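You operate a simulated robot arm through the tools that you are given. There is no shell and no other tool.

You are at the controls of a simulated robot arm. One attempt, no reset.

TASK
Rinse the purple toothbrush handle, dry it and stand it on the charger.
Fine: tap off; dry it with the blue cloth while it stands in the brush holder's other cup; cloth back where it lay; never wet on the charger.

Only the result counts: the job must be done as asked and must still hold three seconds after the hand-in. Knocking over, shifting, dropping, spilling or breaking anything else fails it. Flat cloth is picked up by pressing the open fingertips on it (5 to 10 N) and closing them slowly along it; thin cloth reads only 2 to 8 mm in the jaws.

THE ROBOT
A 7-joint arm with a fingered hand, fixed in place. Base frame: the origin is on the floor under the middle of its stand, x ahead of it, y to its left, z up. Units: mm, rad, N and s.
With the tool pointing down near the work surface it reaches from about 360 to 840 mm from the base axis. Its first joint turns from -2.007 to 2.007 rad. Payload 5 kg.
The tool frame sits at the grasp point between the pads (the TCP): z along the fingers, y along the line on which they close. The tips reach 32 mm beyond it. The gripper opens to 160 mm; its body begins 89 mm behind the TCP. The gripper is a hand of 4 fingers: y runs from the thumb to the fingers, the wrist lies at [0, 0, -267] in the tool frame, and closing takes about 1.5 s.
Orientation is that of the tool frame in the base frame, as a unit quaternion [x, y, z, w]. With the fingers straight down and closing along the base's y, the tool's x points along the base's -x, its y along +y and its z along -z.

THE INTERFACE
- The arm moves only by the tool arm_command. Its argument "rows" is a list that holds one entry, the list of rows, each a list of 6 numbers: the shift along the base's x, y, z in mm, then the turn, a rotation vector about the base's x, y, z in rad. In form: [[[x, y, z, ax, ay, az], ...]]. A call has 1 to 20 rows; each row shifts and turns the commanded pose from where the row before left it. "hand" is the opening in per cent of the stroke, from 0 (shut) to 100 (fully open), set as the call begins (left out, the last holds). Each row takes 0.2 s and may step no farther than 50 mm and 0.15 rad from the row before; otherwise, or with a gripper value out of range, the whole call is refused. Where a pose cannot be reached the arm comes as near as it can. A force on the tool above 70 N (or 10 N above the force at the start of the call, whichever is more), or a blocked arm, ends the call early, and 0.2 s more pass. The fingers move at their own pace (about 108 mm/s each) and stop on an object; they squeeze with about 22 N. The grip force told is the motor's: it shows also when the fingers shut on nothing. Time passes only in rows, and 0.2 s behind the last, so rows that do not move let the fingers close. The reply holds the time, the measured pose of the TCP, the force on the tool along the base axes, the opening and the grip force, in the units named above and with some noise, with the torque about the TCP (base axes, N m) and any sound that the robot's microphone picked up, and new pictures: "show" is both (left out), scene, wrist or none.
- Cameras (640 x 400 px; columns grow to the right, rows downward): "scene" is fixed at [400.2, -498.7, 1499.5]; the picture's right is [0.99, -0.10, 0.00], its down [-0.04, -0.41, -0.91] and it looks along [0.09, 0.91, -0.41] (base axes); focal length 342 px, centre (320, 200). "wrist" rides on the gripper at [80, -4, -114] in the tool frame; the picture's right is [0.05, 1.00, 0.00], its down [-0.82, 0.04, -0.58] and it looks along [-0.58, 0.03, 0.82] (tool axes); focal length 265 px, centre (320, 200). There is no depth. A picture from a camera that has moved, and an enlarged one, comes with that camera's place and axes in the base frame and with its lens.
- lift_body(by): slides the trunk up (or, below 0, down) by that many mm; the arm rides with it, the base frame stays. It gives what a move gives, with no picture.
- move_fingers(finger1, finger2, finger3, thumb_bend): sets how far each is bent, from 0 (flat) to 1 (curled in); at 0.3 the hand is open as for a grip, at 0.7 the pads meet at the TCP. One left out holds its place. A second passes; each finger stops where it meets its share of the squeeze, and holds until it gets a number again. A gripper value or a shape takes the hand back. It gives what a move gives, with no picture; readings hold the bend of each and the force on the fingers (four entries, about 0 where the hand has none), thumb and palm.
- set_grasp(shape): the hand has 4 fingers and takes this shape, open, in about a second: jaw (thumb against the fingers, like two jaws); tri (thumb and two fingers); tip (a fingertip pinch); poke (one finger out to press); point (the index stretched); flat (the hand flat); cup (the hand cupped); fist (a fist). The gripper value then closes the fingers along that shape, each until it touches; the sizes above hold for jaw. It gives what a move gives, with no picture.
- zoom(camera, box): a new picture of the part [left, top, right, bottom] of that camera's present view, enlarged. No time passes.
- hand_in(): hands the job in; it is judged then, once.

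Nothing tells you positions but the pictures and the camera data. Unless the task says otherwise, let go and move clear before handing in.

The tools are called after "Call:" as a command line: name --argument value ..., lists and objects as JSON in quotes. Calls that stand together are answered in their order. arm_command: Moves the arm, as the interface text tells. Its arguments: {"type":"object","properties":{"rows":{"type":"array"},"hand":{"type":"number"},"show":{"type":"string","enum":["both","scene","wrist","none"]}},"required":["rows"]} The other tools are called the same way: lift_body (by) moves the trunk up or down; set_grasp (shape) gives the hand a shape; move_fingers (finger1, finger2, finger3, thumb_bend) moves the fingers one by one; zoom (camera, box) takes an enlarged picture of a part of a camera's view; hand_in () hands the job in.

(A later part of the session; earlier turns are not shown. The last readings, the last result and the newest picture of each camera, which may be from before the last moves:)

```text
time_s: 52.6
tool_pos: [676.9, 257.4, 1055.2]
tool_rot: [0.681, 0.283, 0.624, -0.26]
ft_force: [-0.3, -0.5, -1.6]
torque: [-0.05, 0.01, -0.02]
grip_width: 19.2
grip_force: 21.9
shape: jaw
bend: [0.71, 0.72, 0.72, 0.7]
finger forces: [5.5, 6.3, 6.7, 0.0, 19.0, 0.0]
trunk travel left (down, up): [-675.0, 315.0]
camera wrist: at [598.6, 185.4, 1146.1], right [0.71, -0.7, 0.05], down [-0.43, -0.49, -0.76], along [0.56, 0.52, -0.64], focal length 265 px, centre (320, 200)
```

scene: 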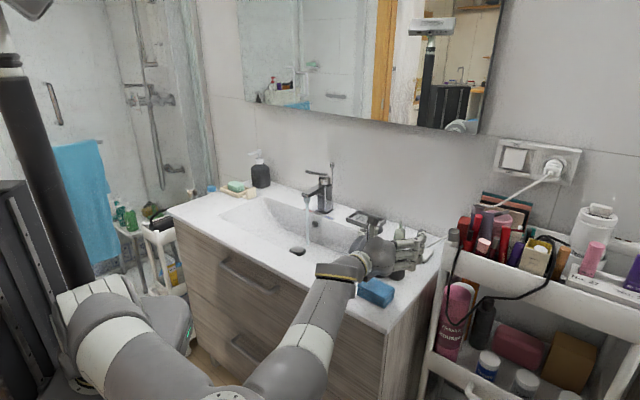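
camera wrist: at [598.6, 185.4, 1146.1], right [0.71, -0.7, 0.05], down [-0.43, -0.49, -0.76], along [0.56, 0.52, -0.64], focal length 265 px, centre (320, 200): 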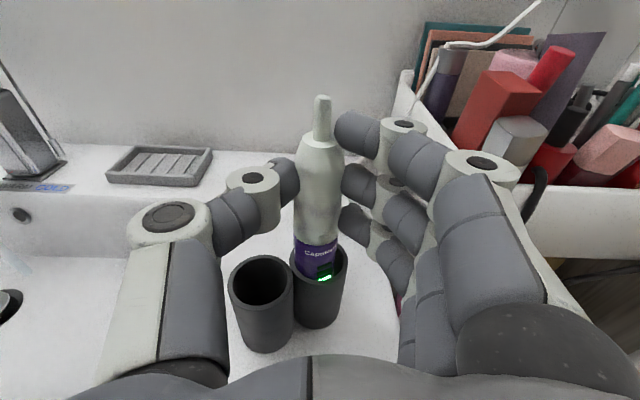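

It's lifting cleanly and the weight reads about 1 N. I'll raise it clear of the cup.

Call:
arm_command --rows '[[[0, 0, 20, 0, 0, 0], [0, 0, 25, 0, 0, 0], [0, 0, 25, 0, 0, 0], [0, 0, 20, 0, 0, 0], [0, 0, 0, 0, 0, 0]]]' --show "both"

Call:
zoom --camera "wrist" --box '[200, 60, 440, 320]'

```text
time_s: 53.8
tool_pos: [676.4, 258.3, 1145.3]
tool_rot: [0.681, 0.282, 0.624, -0.259]
ft_force: [-0.4, 0.2, -1.2]
torque: [-0.04, 0.04, -0.01]
grip_width: 18.8
grip_force: 22.3
shape: jaw
bend: [0.71, 0.72, 0.72, 0.7]
finger forces: [5.7, 5.9, 6.6, 0.1, 19.2, 0.0]
trunk travel left (down, up): [-675.0, 315.0]
camera wrist: at [598.5, 185.9, 1236.6], right [0.71, -0.7, 0.05], down [-0.43, -0.49, -0.76], along [0.56, 0.52, -0.64], focal length 265 px, centre (320, 200)
```

scene: 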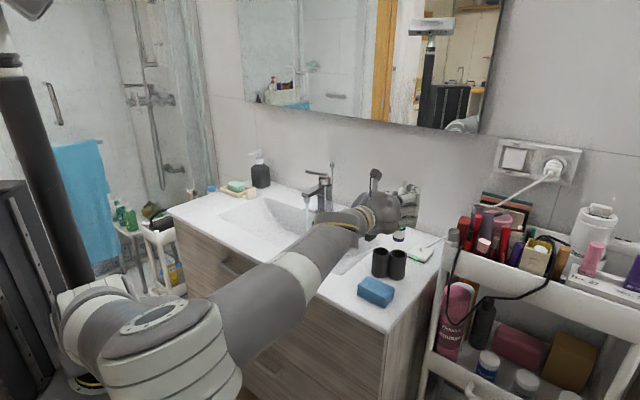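
wrist: 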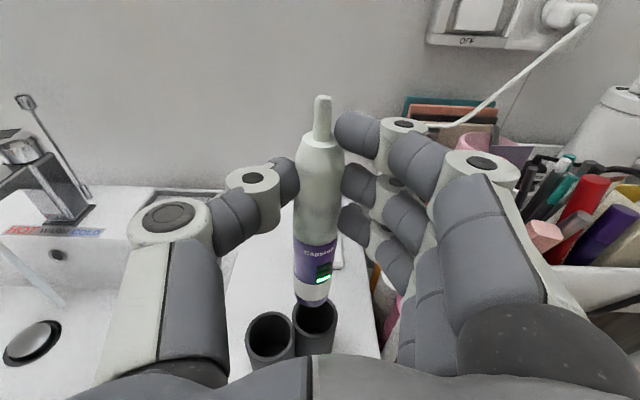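

```text
1.54 times, centred on (320, 190) of wrist
camera zoom: at [598.5, 185.9, 1236.6], right [0.71, -0.7, 0.05], down [-0.43, -0.49, -0.76], along [0.56, 0.52, -0.64], focal length 408 px, centre (320, 215)
```

zoom: 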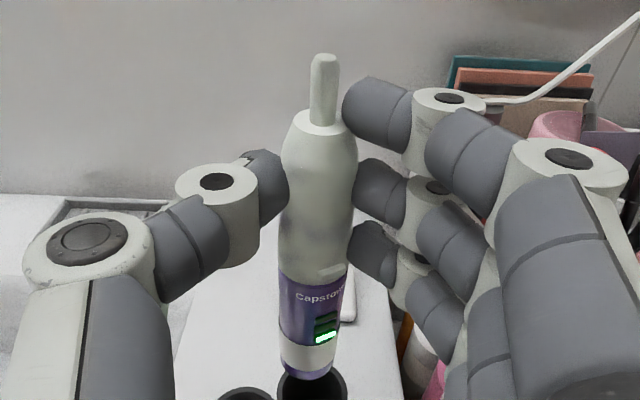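

The handle hangs free, with white residue on its upper body and neck. I'll roll it to horizontal in the air (base pointing left, thumb on top) while carrying it toward the basin.

Call:
arm_command --rows '[[[-8, 8, 2, 0.05295, 0.11776, -0.05642], [-11.8, 11.8, 2, 0.05295, 0.11776, -0.05642], [-11.8, 11.8, 2, 0.05295, 0.11776, -0.05642], [-11.8, 11.8, 0, 0.05295, 0.11776, -0.05642], [-11.8, 11.8, 0, 0.05295, 0.11776, -0.05642], [-11.8, 11.8, 0, 0.05295, 0.11776, -0.05642], [-11.8, 11.8, 0, 0.05295, 0.11776, -0.05642], [-11.8, 11.8, 0, 0.05295, 0.11776, -0.05642], [-11.8, 11.8, 0, 0.05295, 0.11776, -0.05642], [-11.8, 11.8, 0, 0.05295, 0.11776, -0.05642], [-11.8, 11.8, 0, 0.05295, 0.11776, -0.05642], [-11.8, 11.8, 0, 0.05295, 0.11776, -0.05642], [0, 0, 0, 0, 0, 0], [0, 0, 0, 0, 0, 0]]]' --show "both"

```text
time_s: 56.8
tool_pos: [539.1, 395.9, 1150.7]
tool_rot: [0.854, -0.354, 0.145, -0.352]
ft_force: [0.1, 0.6, -0.8]
torque: [-0.08, -0.03, -0.02]
grip_width: 18.3
grip_force: 22.0
shape: jaw
bend: [0.72, 0.72, 0.72, 0.7]
finger forces: [5.5, 6.3, 6.5, 0.0, 18.2, 0.1]
trunk travel left (down, up): [-675.0, 315.0]
camera wrist: at [540.2, 284.8, 1235.9], right [-0.47, -0.54, -0.7], down [-0.88, 0.27, 0.38], along [-0.02, 0.8, -0.6], focal length 265 px, centre (320, 200)
```

scene: 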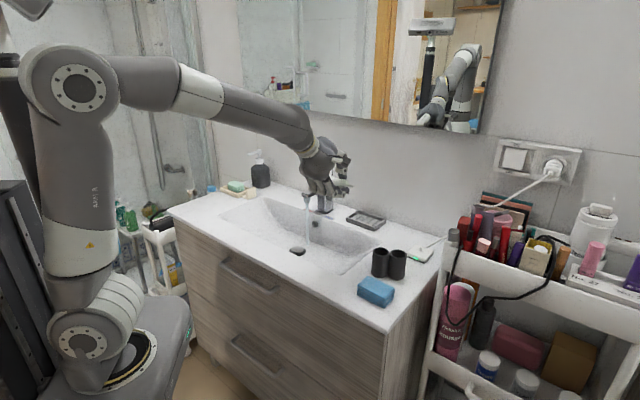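
wrist: 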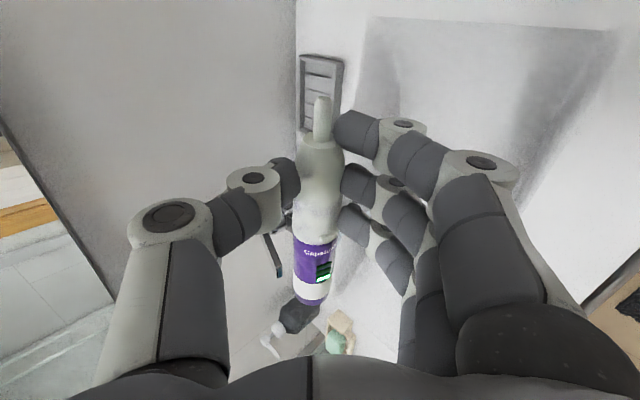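

The handle is horizontal and well held. I'll carry it over the basin, in front of the spout, and lower it before sliding under the stream.

Call:
arm_command --rows '[[[-25.2, 31.8, -12.5, 0, 0, 0], [-25.2, 31.8, -12.5, 0, 0, 0], [-25.2, 31.8, -12.5, 0, 0, 0], [-25.2, 31.8, -12.5, 0, 0, 0], [0, 0, -40, 0, 0, 0], [0, 0, -40, 0, 0, 0], [0, 0, -40, 0, 0, 0], [0, 0, -30, 0, 0, 0], [0, 0, 0, 0, 0, 0]]]' --show "both"

```text
time_s: 58.8
tool_pos: [441.6, 515.4, 950.0]
tool_rot: [0.854, -0.354, 0.145, -0.353]
ft_force: [0.5, -0.8, -0.6]
torque: [-0.06, 0.03, 0.07]
grip_width: 18.1
grip_force: 22.0
shape: jaw
bend: [0.72, 0.72, 0.72, 0.7]
finger forces: [5.5, 6.3, 6.3, 0.1, 17.7, 0.0]
out of reach, approached as far as the arm can: row 2
trunk travel left (down, up): [-675.0, 315.0]
camera wrist: at [444.8, 405.0, 1035.4], right [-0.46, -0.54, -0.7], down [-0.89, 0.27, 0.38], along [-0.02, 0.8, -0.6], focal length 265 px, centre (320, 200)
```

scene: 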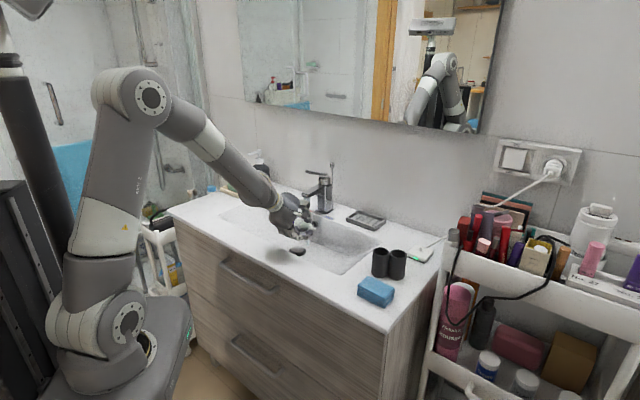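
wrist: 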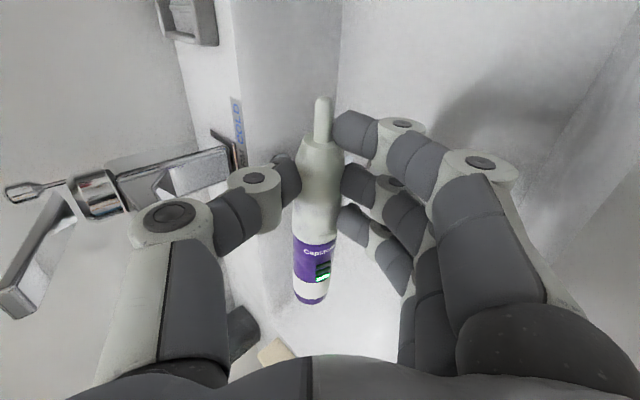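

Call:
zoom --camera "scene" --box '[250, 140, 370, 270]'

Call:
zoom --camera "wrist" --box '[0, 60, 340, 340]'

```text
3.08 times, centred on (310, 205) of scene
camera zoom: at [400.2, -498.7, 1499.5], right [0.99, -0.1, 0.0], down [-0.04, -0.41, -0.91], along [0.09, 0.91, -0.41], focal length 1052 px, centre (351, 185)
```

zoom: 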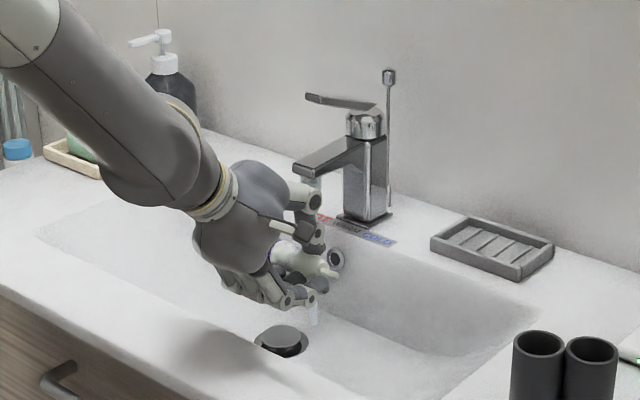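

```text
1.43 times, centred on (170, 200) of wrist
camera zoom: at [444.8, 405.0, 1035.4], right [-0.46, -0.54, -0.7], down [-0.89, 0.27, 0.38], along [-0.02, 0.8, -0.6], focal length 379 px, centre (534, 200)
```

zoom: 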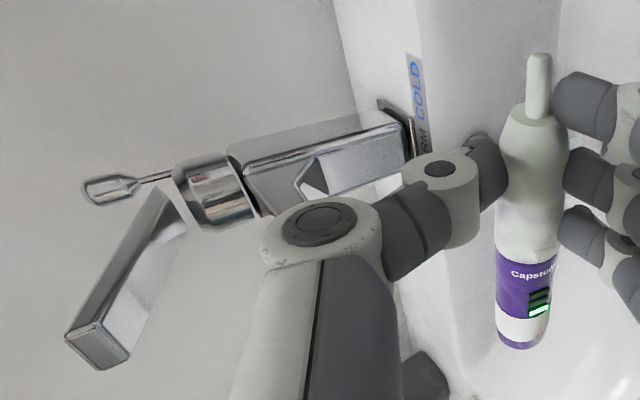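

Water is still running. I'll slide the handle under the stream, keeping the thumb to the right of the spout.

Call:
arm_command --rows '[[[12.3, 16.8, -10, 0, 0, 0], [12.3, 16.8, -10, 0, 0, 0], [12.3, 16.8, -6, 0, 0, 0], [12.3, 16.9, -5, 0, 0, 0], [0, 0, 0, 0, 0, 0]]]' --show "both"

Call:
zoom --camera "scene" --box '[250, 140, 370, 270]'

```text
time_s: 60.0
tool_pos: [492.5, 584.6, 919.5]
tool_rot: [0.854, -0.354, 0.144, -0.353]
ft_force: [-0.7, -0.5, -1.0]
torque: [-0.09, -0.04, -0.01]
grip_width: 18.0
grip_force: 22.2
shape: jaw
bend: [0.72, 0.72, 0.72, 0.7]
finger forces: [5.3, 6.3, 6.3, 0.0, 17.5, 0.1]
trunk travel left (down, up): [-675.0, 315.0]
camera wrist: at [494.4, 472.6, 1004.9], right [-0.46, -0.54, -0.7], down [-0.89, 0.27, 0.38], along [-0.02, 0.8, -0.6], focal length 265 px, centre (320, 200)
```

scene: 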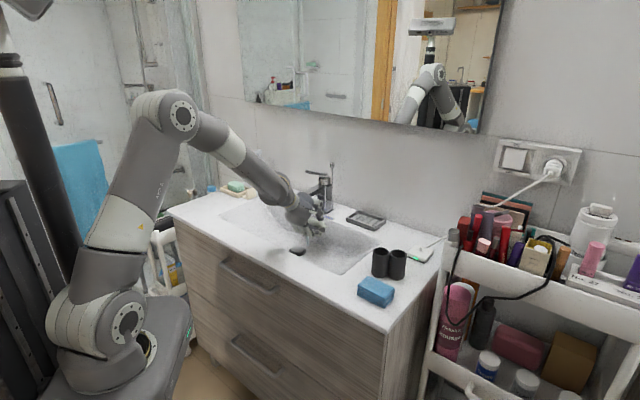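
wrist: 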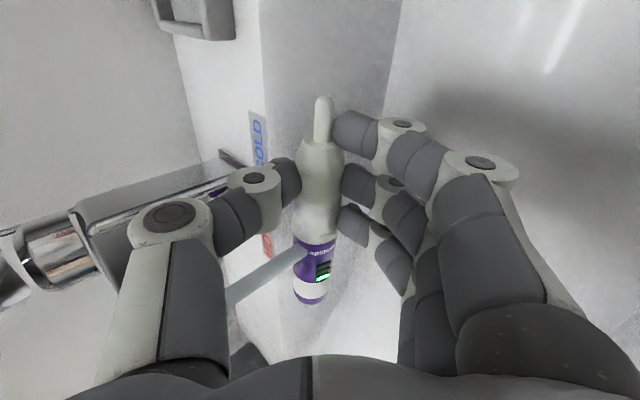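

```text
3.08 times, centred on (310, 205) of scene
camera zoom: at [400.2, -498.7, 1499.5], right [0.99, -0.1, 0.0], down [-0.04, -0.41, -0.91], along [0.09, 0.91, -0.41], focal length 1052 px, centre (351, 185)
```

zoom: 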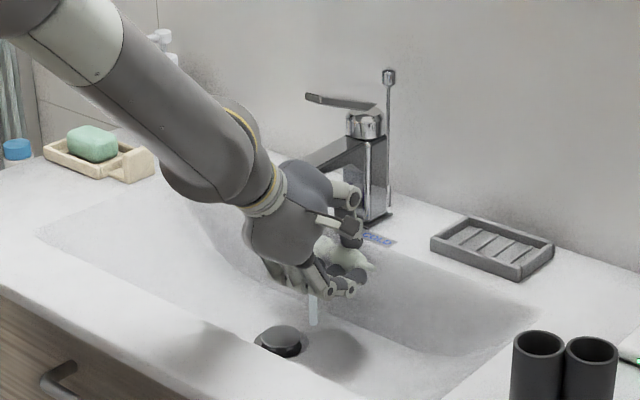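

The stream hits the handle at the purple band. I'll sweep along the handle toward its base and back, then inspect.

Call:
arm_command --rows '[[[0, 0, 0, 0, 0, 0], [7, -7, 0, 0, 0, 0], [7, -7, 0, 0, 0, 0], [7, -7, 0, 0, 0, 0], [7, -7, 0, 0, 0, 0], [7, -7, 0, 0, 0, 0], [5, -5, 0, 0, 0, 0], [0, 0, 0, 0, 0, 0], [-5, 5, 0, 0, 0, 0], [-7, 7, 0, 0, 0, 0], [-7, 7, 0, 0, 0, 0], [-7, 7, 0, 0, 0, 0], [-7, 7, 0, 0, 0, 0], [-7, 7, 0, 0, 0, 0], [-3, 3, 0, 0, 0, 0], [-3, 3, 0, 0, 0, 0], [0, 0, 0, 0, 0, 0], [0, 0, 0, 0, 0, 0]]]' --show "wrist"

Call:
zoom --camera "wrist" --box '[220, 70, 420, 330]'

```text
time_s: 63.8
tool_pos: [486.6, 590.7, 920.8]
tool_rot: [0.854, -0.354, 0.145, -0.352]
ft_force: [0.6, 0.1, -1.4]
torque: [-0.07, -0.03, 0.04]
grip_width: 18.3
grip_force: 22.1
shape: jaw
bend: [0.72, 0.72, 0.72, 0.7]
finger forces: [5.4, 6.4, 6.2, 0.0, 17.4, 0.0]
trunk travel left (down, up): [-675.0, 315.0]
camera wrist: at [488.5, 478.8, 1004.8], right [-0.46, -0.54, -0.7], down [-0.89, 0.27, 0.38], along [-0.02, 0.8, -0.6], focal length 265 px, centre (320, 200)
```

wrist: 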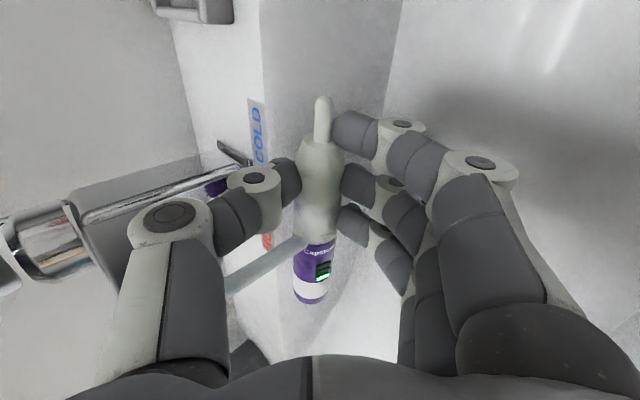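

```text
1.54 times, centred on (320, 200) of wrist
camera zoom: at [488.5, 478.8, 1004.8], right [-0.46, -0.54, -0.7], down [-0.89, 0.27, 0.38], along [-0.02, 0.8, -0.6], focal length 408 px, centre (320, 200)
```

zoom: 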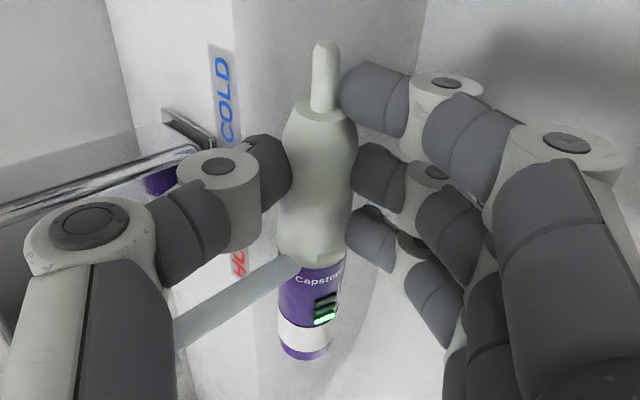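

Runoff is washing it and the body looks cleaner. To rinse the upper body and neck too, I'll lower slightly so the hand passes beneath the spout, then sweep across.

Call:
arm_command --rows '[[[0, 0, -10, 0, 0, 0], [0, 0, -10, 0, 0, 0], [0, 0, -7, 0, 0, 0], [-5, 5, 0, 0, 0, 0], [-5, 5, 0, 0, 0, 0], [-5, 5, 0, 0, 0, 0], [-5, 5, 0, 0, 0, 0], [0, 0, 0, 0, 0, 0]]]' --show "both"

Call:
zoom --camera "scene" --box '[250, 140, 370, 270]'

```text
time_s: 65.6
tool_pos: [465.5, 609.6, 893.1]
tool_rot: [0.854, -0.354, 0.145, -0.353]
ft_force: [0.1, 0.3, -1.4]
torque: [-0.06, -0.08, 0.01]
grip_width: 18.2
grip_force: 22.7
shape: jaw
bend: [0.72, 0.72, 0.72, 0.7]
finger forces: [5.3, 6.3, 6.0, 0.0, 17.3, 0.1]
trunk travel left (down, up): [-675.0, 315.0]
camera wrist: at [468.0, 498.7, 977.6], right [-0.46, -0.54, -0.7], down [-0.89, 0.27, 0.38], along [-0.02, 0.8, -0.6], focal length 265 px, centre (320, 200)
```

scene: 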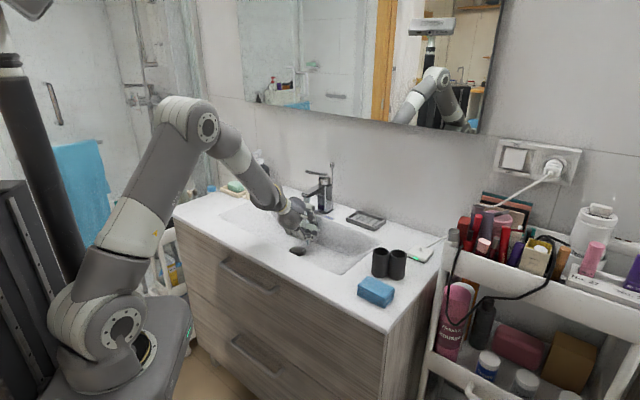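
wrist: 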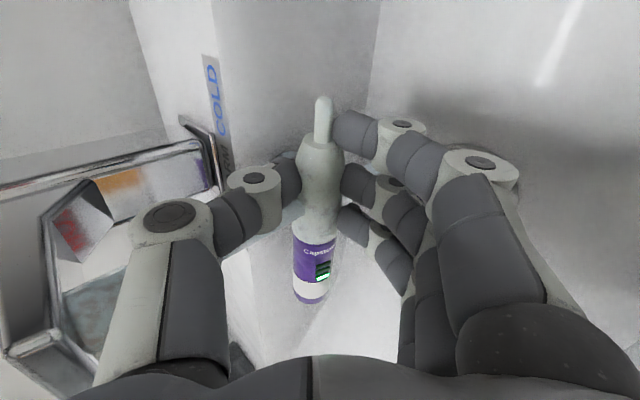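

```text
3.08 times, centred on (310, 205) of scene
camera zoom: at [400.2, -498.7, 1499.5], right [0.99, -0.1, 0.0], down [-0.04, -0.41, -0.91], along [0.09, 0.91, -0.41], focal length 1052 px, centre (351, 185)
```

zoom: 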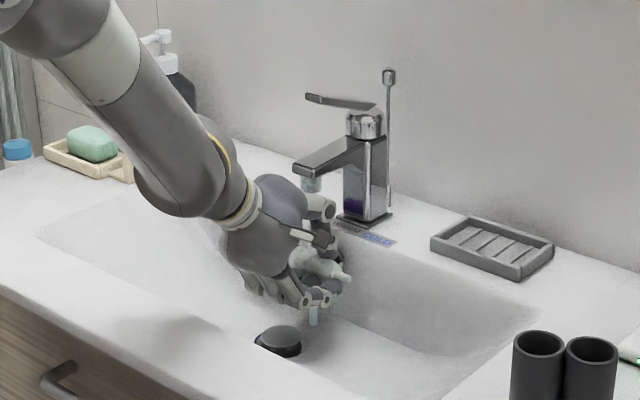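

Call:
arm_command --rows '[[[-5, 5, 0, 0, 0, 0], [-5, 5, 0, 0, 0, 0], [-5, 5, 0, 0, 0, 0], [-5, 5, 0, 0, 0, 0], [-4, 4, 0, 0, 0, 0], [0, 0, 0, 0, 0, 0], [-4, 4, 0, 0, 0, 0], [0, 0, 0, 0, 0, 0], [-4, 4, 0, 0, 0, 0], [0, 0, 0, 0, 0, 0], [-4, 4, 0, 0, 0, 0], [0, 0, 0, 0, 0, 0], [-4, 4, 0, 0, 0, 0], [0, 0, 0, 0, 0, 0]]]' --show "both"

Call:
zoom --camera "scene" --box '[250, 140, 370, 270]'

Call:
zoom --camera "wrist" --box '[220, 70, 420, 330]'

```text
time_s: 68.6
tool_pos: [425.7, 649.4, 893.8]
tool_rot: [0.854, -0.354, 0.145, -0.353]
ft_force: [0.3, 0.7, -1.5]
torque: [-0.09, -0.01, 0.0]
grip_width: 18.1
grip_force: 22.1
shape: jaw
bend: [0.72, 0.72, 0.72, 0.7]
finger forces: [5.7, 6.7, 6.5, 0.1, 18.4, 0.0]
trunk travel left (down, up): [-675.0, 315.0]
camera wrist: at [428.3, 538.8, 977.6], right [-0.46, -0.54, -0.7], down [-0.89, 0.27, 0.38], along [-0.02, 0.8, -0.6], focal length 265 px, centre (320, 200)
```

scene: 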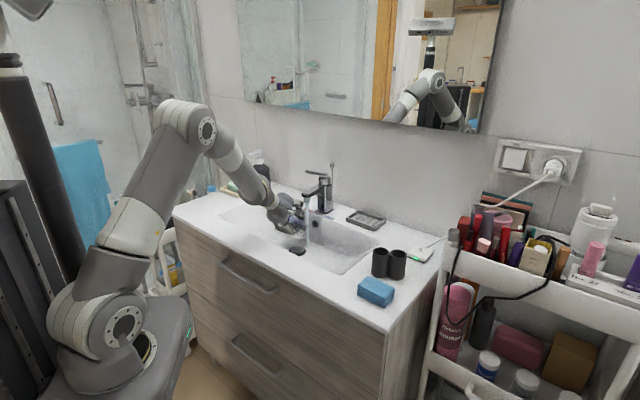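
wrist: 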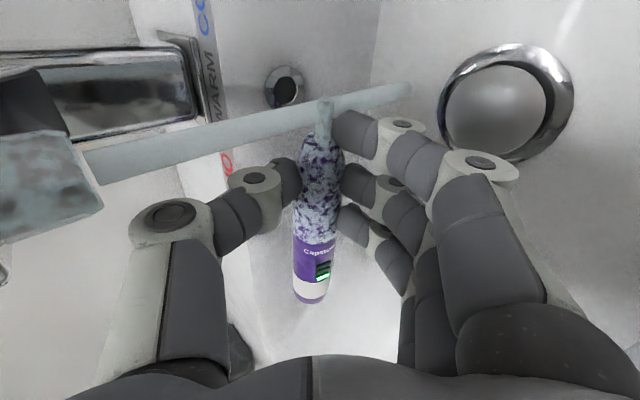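

```text
3.08 times, centred on (310, 205) of scene
camera zoom: at [400.2, -498.7, 1499.5], right [0.99, -0.1, 0.0], down [-0.04, -0.41, -0.91], along [0.09, 0.91, -0.41], focal length 1052 px, centre (351, 185)
```

zoom: 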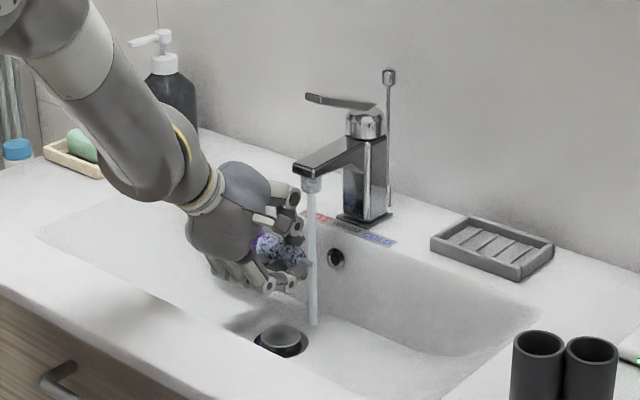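

```text
1.54 times, centred on (320, 200) of wrist
camera zoom: at [428.3, 538.8, 977.6], right [-0.46, -0.54, -0.7], down [-0.89, 0.27, 0.38], along [-0.02, 0.8, -0.6], focal length 408 px, centre (320, 200)
```

zoom: 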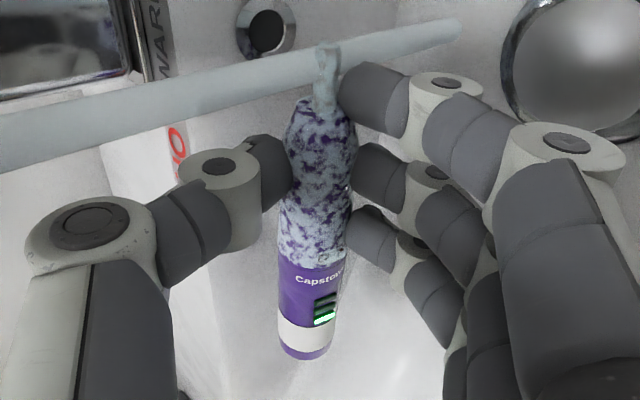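

The residue is coming off and purple shows through in patches. I'll keep the stream on the upper body, sweeping back and forth.

Call:
arm_command --rows '[[[3, -3, 0, 0, 0, 0], [3, -3, 0, 0, 0, 0], [2, -2, 0, 0, 0, 0], [0, 0, 0, 0, 0, 0], [2, -2, 0, 0, 0, 0], [0, 0, 0, 0, 0, 0], [2, -2, 0, 0, 0, 0], [0, 0, 0, 0, 0, 0], [2, -2, 0, 0, 0, 0], [0, 0, 0, 0, 0, 0], [2, -2, 0, 0, 0, 0], [0, 0, 0, 0, 0, 0], [-2, 2, 0, 0, 0, 0], [0, 0, 0, 0, 0, 0], [-2, 2, 0, 0, 0, 0], [0, 0, 0, 0, 0, 0], [-2, 2, 0, 0, 0, 0], [0, 0, 0, 0, 0, 0]]]' --show "wrist"

Call:
zoom --camera "wrist" --box '[220, 70, 420, 330]'

```text
time_s: 72.4
tool_pos: [436.0, 640.0, 892.0]
tool_rot: [0.854, -0.355, 0.145, -0.352]
ft_force: [0.6, -0.5, -0.5]
torque: [-0.07, -0.01, -0.01]
grip_width: 17.8
grip_force: 22.0
shape: jaw
bend: [0.72, 0.72, 0.72, 0.7]
finger forces: [5.7, 6.8, 6.4, 0.0, 18.4, 0.0]
trunk travel left (down, up): [-675.0, 315.0]
camera wrist: at [438.4, 528.9, 977.3], right [-0.47, -0.54, -0.7], down [-0.89, 0.27, 0.38], along [-0.02, 0.8, -0.6], focal length 265 px, centre (320, 200)
```

wrist: 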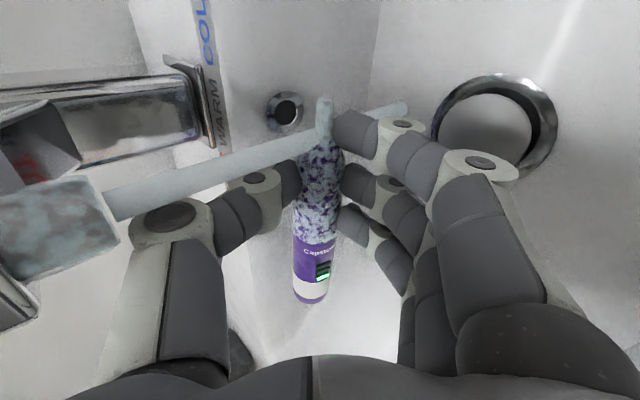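

```text
1.54 times, centred on (320, 200) of wrist
camera zoom: at [438.4, 528.9, 977.3], right [-0.47, -0.54, -0.7], down [-0.89, 0.27, 0.38], along [-0.02, 0.8, -0.6], focal length 408 px, centre (320, 200)
```

zoom: 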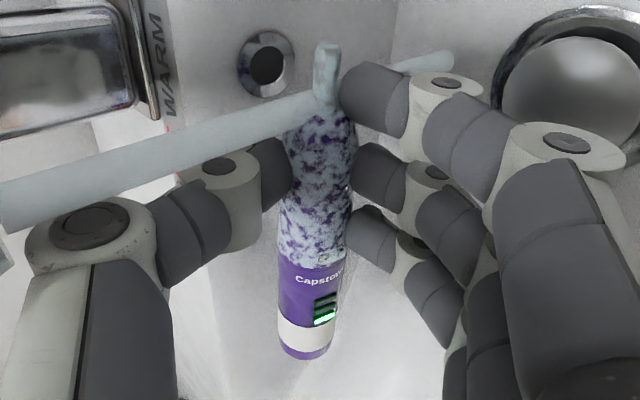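

Call:
arm_command --rows '[[[4, -4, 0, 0, 0, 0], [3, -3, 0, 0, 0, 0], [0, 0, 0, 0, 0, 0], [0, 0, 0, 0, 0, 0], [0, 0, 0, 0, 0, 0], [0, 0, 0, 0, 0, 0]]]' --show "wrist"

Call:
zoom --camera "wrist" --box '[220, 70, 420, 330]'

Call:
zoom --camera "scene" --box '[270, 160, 350, 250]'

```text
time_s: 73.8
tool_pos: [443.8, 633.6, 892.7]
tool_rot: [0.854, -0.354, 0.144, -0.352]
ft_force: [-0.3, 0.4, -1.5]
torque: [-0.07, -0.02, 0.04]
grip_width: 18.1
grip_force: 21.8
shape: jaw
bend: [0.72, 0.72, 0.72, 0.7]
finger forces: [5.7, 6.8, 6.4, 0.0, 18.4, 0.0]
trunk travel left (down, up): [-675.0, 315.0]
camera wrist: at [445.6, 522.3, 977.3], right [-0.46, -0.54, -0.7], down [-0.89, 0.27, 0.38], along [-0.02, 0.8, -0.6], focal length 265 px, centre (320, 200)
```

wrist: 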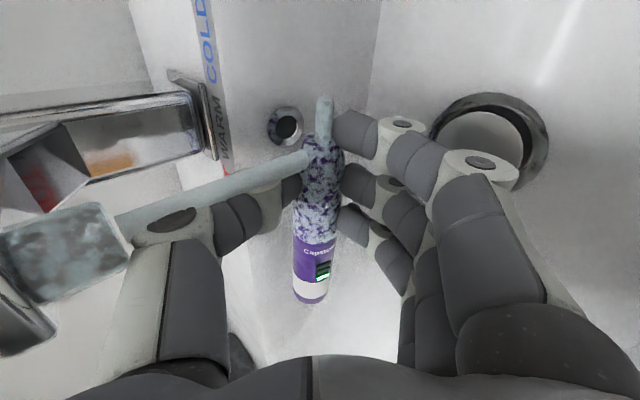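

```text
1.54 times, centred on (320, 200) of wrist
camera zoom: at [445.6, 522.3, 977.3], right [-0.46, -0.54, -0.7], down [-0.89, 0.27, 0.38], along [-0.02, 0.8, -0.6], focal length 408 px, centre (320, 200)
```

zoom: 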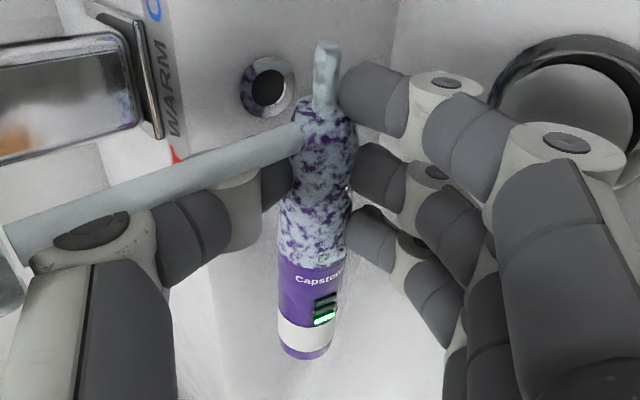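

```text
4.44 times, centred on (310, 205) of scene
camera zoom: at [400.2, -498.7, 1499.5], right [0.99, -0.1, 0.0], down [-0.04, -0.41, -0.91], along [0.09, 0.91, -0.41], focal length 1519 px, centre (364, 178)
```

zoom: 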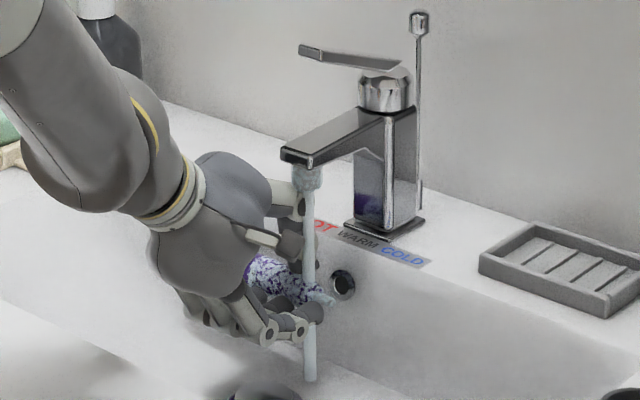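

The stream is now landing on the shoulder of the handle. I'll hold it there a few seconds and compare.

Call:
arm_command --rows '[[[0, 0, 0, 0, 0, 0], [0, 0, 0, 0, 0, 0], [0, 0, 0, 0, 0, 0], [0, 0, 0, 0, 0, 0], [0, 0, 0, 0, 0, 0], [0, 0, 0, 0, 0, 0], [0, 0, 0, 0, 0, 0], [0, 0, 0, 0, 0, 0], [0, 0, 0, 0, 0, 0], [0, 0, 0, 0, 0, 0], [0, 0, 0, 0, 0, 0], [0, 0, 0, 0, 0, 0], [0, 0, 0, 0, 0, 0], [0, 0, 0, 0, 0, 0], [0, 0, 0, 0, 0, 0], [0, 0, 0, 0, 0, 0]]]' --show "none"

Call:
zoom --camera "wrist" --box '[220, 70, 420, 330]'

```text
time_s: 77.2
tool_pos: [443.3, 633.3, 893.0]
tool_rot: [0.854, -0.355, 0.144, -0.353]
ft_force: [0.6, 0.1, -1.2]
torque: [-0.06, -0.03, 0.02]
grip_width: 17.7
grip_force: 21.8
shape: jaw
bend: [0.72, 0.72, 0.72, 0.7]
finger forces: [5.8, 6.8, 6.3, 0.0, 18.4, 0.1]
trunk travel left (down, up): [-675.0, 315.0]
```

```text
1.54 times, centred on (320, 200) of wrist
camera zoom: at [445.6, 522.3, 977.2], right [-0.46, -0.54, -0.7], down [-0.89, 0.27, 0.38], along [-0.02, 0.8, -0.6], focal length 408 px, centre (320, 200)
```

zoom: 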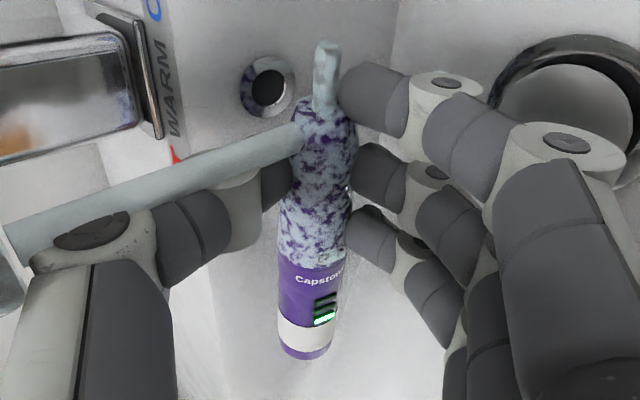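

No visible change while holding there, so progress seems to depend on which parts get hit. I'll sweep slowly across the middle toward the band and watch.

Call:
arm_command --rows '[[[2, -2, 0, 0, 0, 0], [2, -2, 0, 0, 0, 0], [2, -2, 0, 0, 0, 0], [2, -2, 0, 0, 0, 0], [2, -2, 0, 0, 0, 0], [2, -2, 0, 0, 0, 0], [2, -2, 0, 0, 0, 0], [2, -2, 0, 0, 0, 0], [2, -2, 0, 0, 0, 0], [2, -2, 0, 0, 0, 0], [2, -2, 0, 0, 0, 0], [2, -2, 0, 0, 0, 0], [2, -2, 0, 0, 0, 0]]]' --show "wrist"

Call:
zoom --camera "wrist" --box '[220, 70, 420, 330]'

```text
time_s: 80.0
tool_pos: [469.5, 606.5, 892.9]
tool_rot: [0.854, -0.354, 0.145, -0.352]
ft_force: [0.0, -0.2, -2.0]
torque: [-0.09, -0.02, 0.01]
grip_width: 17.5
grip_force: 22.2
shape: jaw
bend: [0.72, 0.72, 0.72, 0.7]
finger forces: [5.9, 6.8, 6.5, 0.0, 18.7, 0.0]
trunk travel left (down, up): [-675.0, 315.0]
camera wrist: at [471.6, 495.9, 977.5], right [-0.47, -0.54, -0.7], down [-0.89, 0.27, 0.38], along [-0.02, 0.8, -0.6], focal length 265 px, centre (320, 200)
```

wrist: 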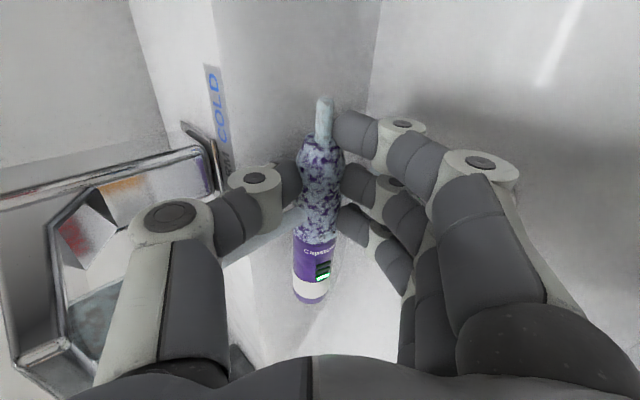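

```text
1.54 times, centred on (320, 200) of wrist
camera zoom: at [471.6, 495.9, 977.5], right [-0.47, -0.54, -0.7], down [-0.89, 0.27, 0.38], along [-0.02, 0.8, -0.6], focal length 408 px, centre (320, 200)
```

zoom: 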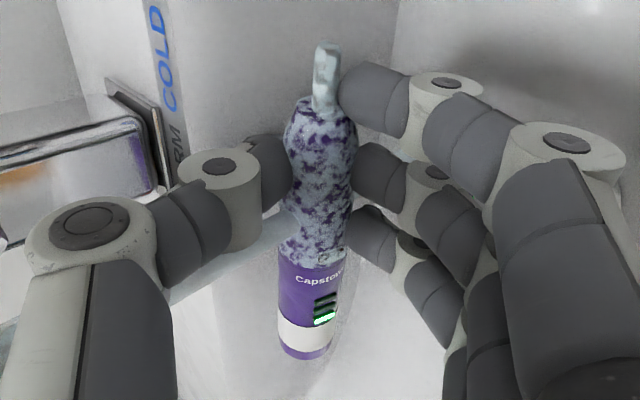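

Call:
zoom --camera "wrist" --box '[280, 90, 360, 250]'

Call:
arm_command --rows '[[[0, 0, 0, 0, 0, 0], [0, 0, 0, 0, 0, 0], [1, -1, 0, 0, 0, 0], [0, 0, 0, 0, 0, 0], [1, -1, 0, 0, 0, 0], [0, 0, 0, 0, 0, 0], [1, -1, 0, 0, 0, 0], [0, 0, 0, 0, 0, 0], [1, -1, 0, 0, 0, 0], [0, 0, 0, 0, 0, 0], [1, -1, 0, 0, 0, 0], [0, 0, 0, 0, 0, 0], [1, -1, 0, 0, 0, 0], [0, 0, 0, 0, 0, 0], [1, -1, 0, 0, 0, 0], [0, 0, 0, 0, 0, 0]]]' --show "none"

Call:
zoom --camera "wrist" --box '[280, 90, 360, 250]'

```text
2.50 times, centred on (320, 170) of wrist
camera zoom: at [471.6, 495.9, 977.5], right [-0.47, -0.54, -0.7], down [-0.89, 0.27, 0.38], along [-0.02, 0.8, -0.6], focal length 664 px, centre (320, 275)
```

zoom: 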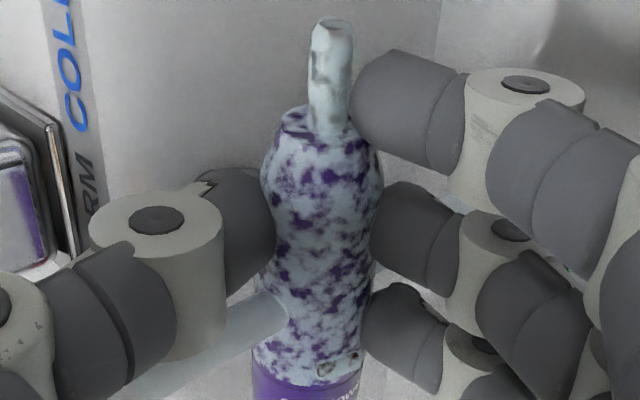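

```text
time_s: 83.4
tool_pos: [475.9, 598.7, 892.6]
tool_rot: [0.854, -0.354, 0.145, -0.353]
ft_force: [0.4, -0.4, -1.5]
torque: [-0.09, -0.02, 0.0]
grip_width: 17.9
grip_force: 21.8
shape: jaw
bend: [0.72, 0.72, 0.72, 0.7]
finger forces: [5.8, 6.9, 6.4, 0.1, 18.6, 0.0]
trunk travel left (down, up): [-675.0, 315.0]
```

```text
2.50 times, centred on (320, 170) of wrist
camera zoom: at [478.8, 488.9, 977.5], right [-0.47, -0.54, -0.7], down [-0.89, 0.27, 0.38], along [-0.02, 0.8, -0.6], focal length 664 px, centre (320, 275)
```

zoom: 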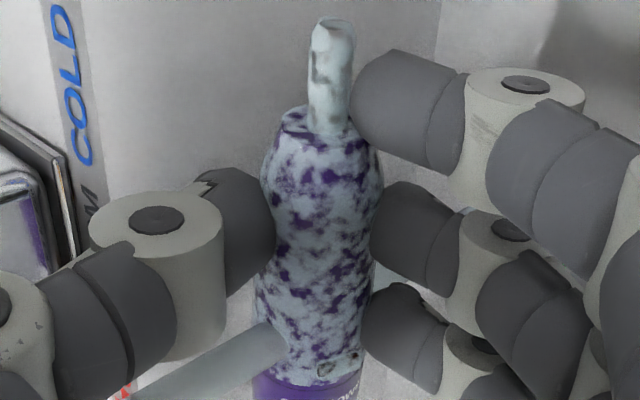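

Half the residue pattern stays, and it seems to be the sides the stream hasn't touched. I'll tilt the hand to expose more of the palm-side surface and sweep again lower in the basin.

Call:
arm_command --rows '[[[0.7, 0.7, -9, -0.062, 0.062, 0], [0.7, 0.7, -8, -0.062, 0.062, 0], [0.7, 0.7, -8, -0.062, 0.062, 0], [0, 0, 0, 0, 0, 0], [-3, 3, 0, 0, 0, 0], [-3, 3, 0, 0, 0, 0], [-3, 3, 0, 0, 0, 0], [-3, 3, 0, 0, 0, 0], [-3, 3, 0, 0, 0, 0], [-3, 3, 0, 0, 0, 0], [-3, 3, 0, 0, 0, 0], [-3, 3, 0, 0, 0, 0], [-3, 3, 0, 0, 0, 0], [-3, 3, 0, 0, 0, 0], [-2, 2, 0, 0, 0, 0], [-2, 2, 0, 0, 0, 0], [-2, 2, 0, 0, 0, 0], [-2, 2, 0, 0, 0, 0]]]' --show "wrist"

Call:
zoom --camera "wrist" --box '[280, 90, 360, 250]'

```text
time_s: 87.2
tool_pos: [441.0, 640.6, 868.2]
tool_rot: [0.893, -0.37, 0.097, -0.238]
ft_force: [0.4, 0.4, -2.3]
torque: [-0.06, -0.05, -0.01]
grip_width: 18.0
grip_force: 21.9
shape: jaw
bend: [0.72, 0.72, 0.72, 0.7]
finger forces: [5.9, 6.8, 5.8, 0.0, 18.1, 0.0]
trunk travel left (down, up): [-675.0, 315.0]
camera wrist: at [460.0, 546.0, 969.5], right [-0.58, -0.65, -0.5], down [-0.8, 0.35, 0.48], along [-0.14, 0.68, -0.72], focal length 265 px, centre (320, 200)
```

wrist: 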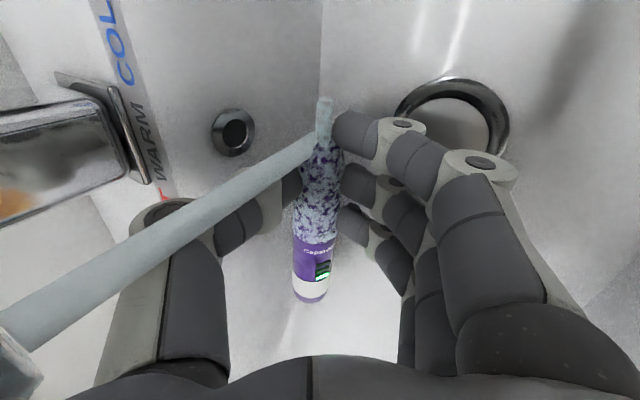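

```text
2.50 times, centred on (320, 170) of wrist
camera zoom: at [460.0, 546.0, 969.5], right [-0.58, -0.65, -0.5], down [-0.8, 0.35, 0.48], along [-0.14, 0.68, -0.72], focal length 664 px, centre (320, 275)
```

zoom: 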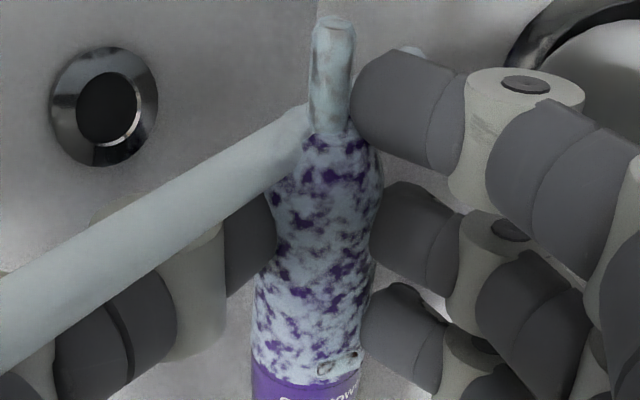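

No change from the tilt, so I suspect the underside still needs rinsing. I'll back out and flip the handle over in the air by rolling the hand, then rinse the other side.

Call:
arm_command --rows '[[[-7, 7, 0, 0, 0, 0], [-7, 7, 0, 0, 0, 0], [-8, -8, 5, 0, 0, 0], [-8, -8, 5, 0, 0, 0], [-8, -8, 5, 0, 0, 0], [-8, -8, 12, 0, 0, 0], [-8, -8, 12, 0, 0, 0], [-8, -8, 12, 0, 0, 0], [-8, -8, 12, 0, 0, 0], [0, 0, 40, 0, 0, 0], [0, 0, 40, 0, 0, 0], [0, 0, 40, 0, 0, 0], [0, 0, 30, 0, 0, 0], [0, 0, 0, 0, 0, 0]]]' --show "both"

Call:
zoom --camera "scene" --box '[250, 110, 370, 240]'

```text
time_s: 90.2
tool_pos: [371.3, 598.9, 1079.9]
tool_rot: [0.893, -0.37, 0.097, -0.236]
ft_force: [-0.1, 0.9, -0.4]
torque: [-0.06, -0.01, 0.01]
grip_width: 17.7
grip_force: 22.5
shape: jaw
bend: [0.72, 0.72, 0.72, 0.7]
finger forces: [5.8, 6.4, 6.0, 0.1, 17.7, 0.1]
trunk travel left (down, up): [-675.0, 315.0]
camera wrist: at [390.0, 505.1, 1182.4], right [-0.58, -0.65, -0.5], down [-0.8, 0.35, 0.48], along [-0.14, 0.68, -0.72], focal length 265 px, centre (320, 200)
```

scene: 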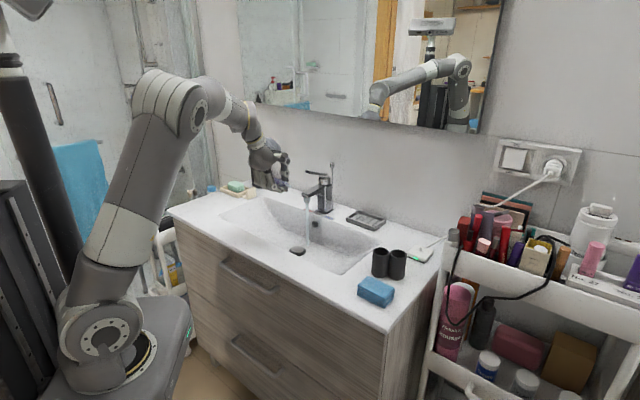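
wrist: 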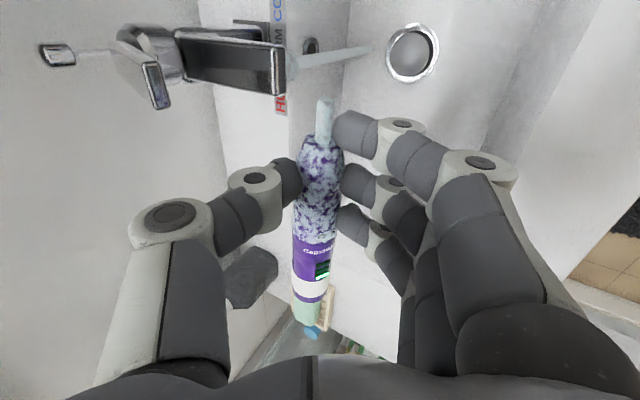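

```text
3.08 times, centred on (310, 175) of scene
camera zoom: at [400.2, -498.7, 1499.5], right [0.99, -0.1, 0.0], down [-0.04, -0.41, -0.91], along [0.09, 0.91, -0.41], focal length 1052 px, centre (351, 277)
```

zoom: 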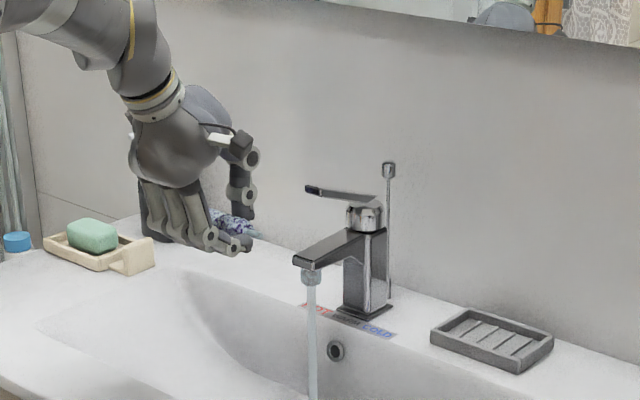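

Call:
arm_command --rows '[[[2, -2, 0, -0.0506, -0.0506, 0.1238], [2, -2, 0, -0.0506, -0.0506, 0.1238], [2, -2, 0, -0.0506, -0.0506, 0.1238], [2, -2, 0, -0.0506, -0.0506, 0.1238], [2, -2, 0, -0.0506, -0.0506, 0.1238], [2, -2, 0, -0.0506, -0.0506, 0.1238], [2, -2, 0, -0.0506, -0.0506, 0.1238], [2, -2, 0, -0.0506, -0.0506, 0.1238], [2, -2, 0, -0.0506, -0.0506, 0.1238], [2, -2, 0, -0.0506, -0.0506, 0.1238], [2, -2, 0, -0.0506, -0.0506, 0.1238], [0, 0, 0, 0, 0, 0]]]' --show "both"

```text
time_s: 92.8
tool_pos: [391.6, 574.9, 1082.6]
tool_rot: [0.892, 0.37, 0.24, -0.096]
ft_force: [0.5, 0.6, -1.7]
torque: [0.06, -0.06, -0.01]
grip_width: 17.7
grip_force: 22.0
shape: jaw
bend: [0.72, 0.72, 0.72, 0.7]
finger forces: [5.2, 6.3, 5.5, 0.0, 17.7, 0.0]
trunk travel left (down, up): [-675.0, 315.0]
camera wrist: at [398.0, 588.8, 1221.1], right [0.74, -0.67, 0.03], down [-0.67, -0.73, 0.09], along [-0.04, -0.09, -1.0], focal length 265 px, centre (320, 200)
```

scene: 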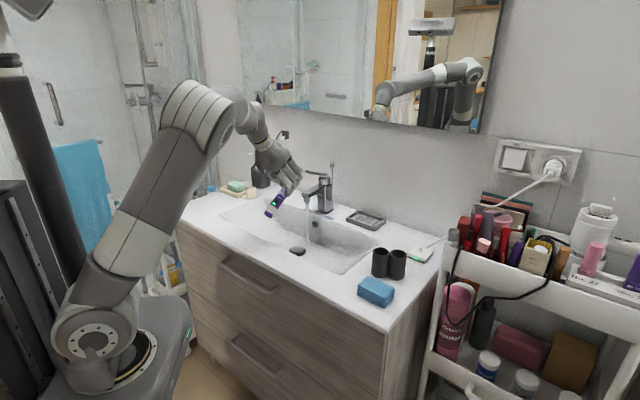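
wrist: 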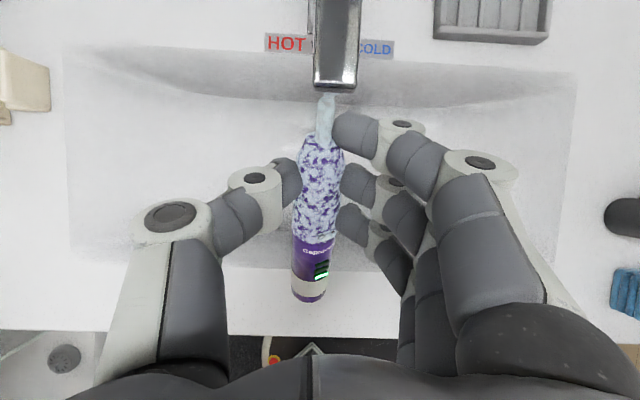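

Call:
arm_command --rows '[[[0, 0, 0, -0.0506, -0.0506, 0.1238], [0, 0, 0, -0.0506, -0.0506, 0.1238], [0, 0, 0, -0.0506, -0.0506, 0.1238], [0, 0, 0, -0.0506, -0.0506, 0.1238], [0, 0, 0, -0.0506, -0.0506, 0.1238], [0, 0, 0, -0.0506, -0.0506, 0.1238], [0, 0, 0, -0.0506, -0.0506, 0.1238], [0, 0, 0, -0.0506, -0.0506, 0.1238], [0, 0, 0, -0.0506, -0.0506, 0.1238], [0, 0, 0, -0.0506, -0.0506, 0.1238], [0, 0, 0, -0.0506, -0.0506, 0.1238], [0, 0, 0, 0, 0, 0]]]' --show "both"

```text
time_s: 95.4
tool_pos: [392.5, 575.7, 1080.7]
tool_rot: [0.368, 0.892, 0.241, 0.101]
ft_force: [0.5, 0.1, -1.4]
torque: [0.02, 0.07, 0.01]
grip_width: 17.4
grip_force: 22.2
shape: jaw
bend: [0.72, 0.72, 0.72, 0.7]
finger forces: [5.1, 6.2, 5.2, 0.0, 17.9, 0.1]
trunk travel left (down, up): [-675.0, 315.0]
camera wrist: at [292.1, 590.2, 1177.9], right [0.57, 0.65, 0.5], down [0.4, -0.75, 0.52], along [0.72, -0.1, -0.69], focal length 265 px, centre (320, 200)
```

scene: 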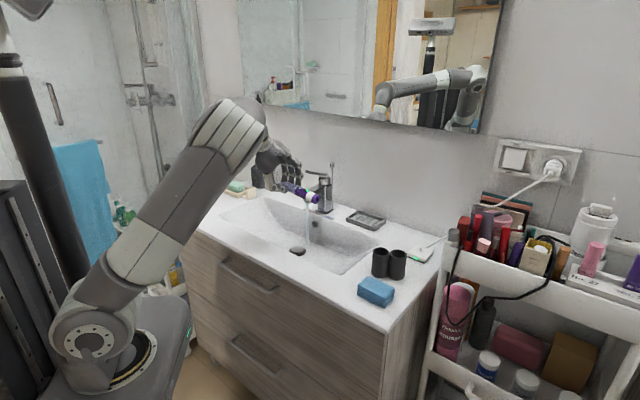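
wrist: 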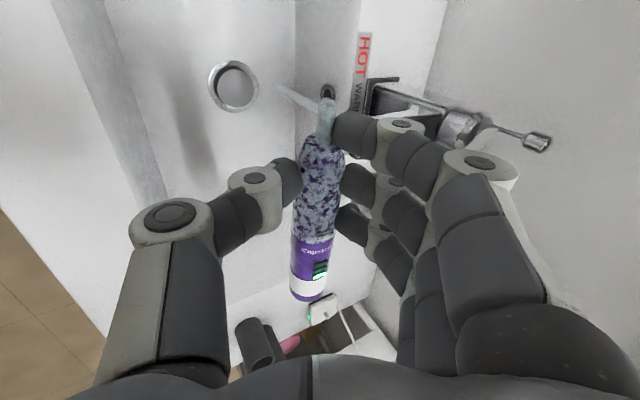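

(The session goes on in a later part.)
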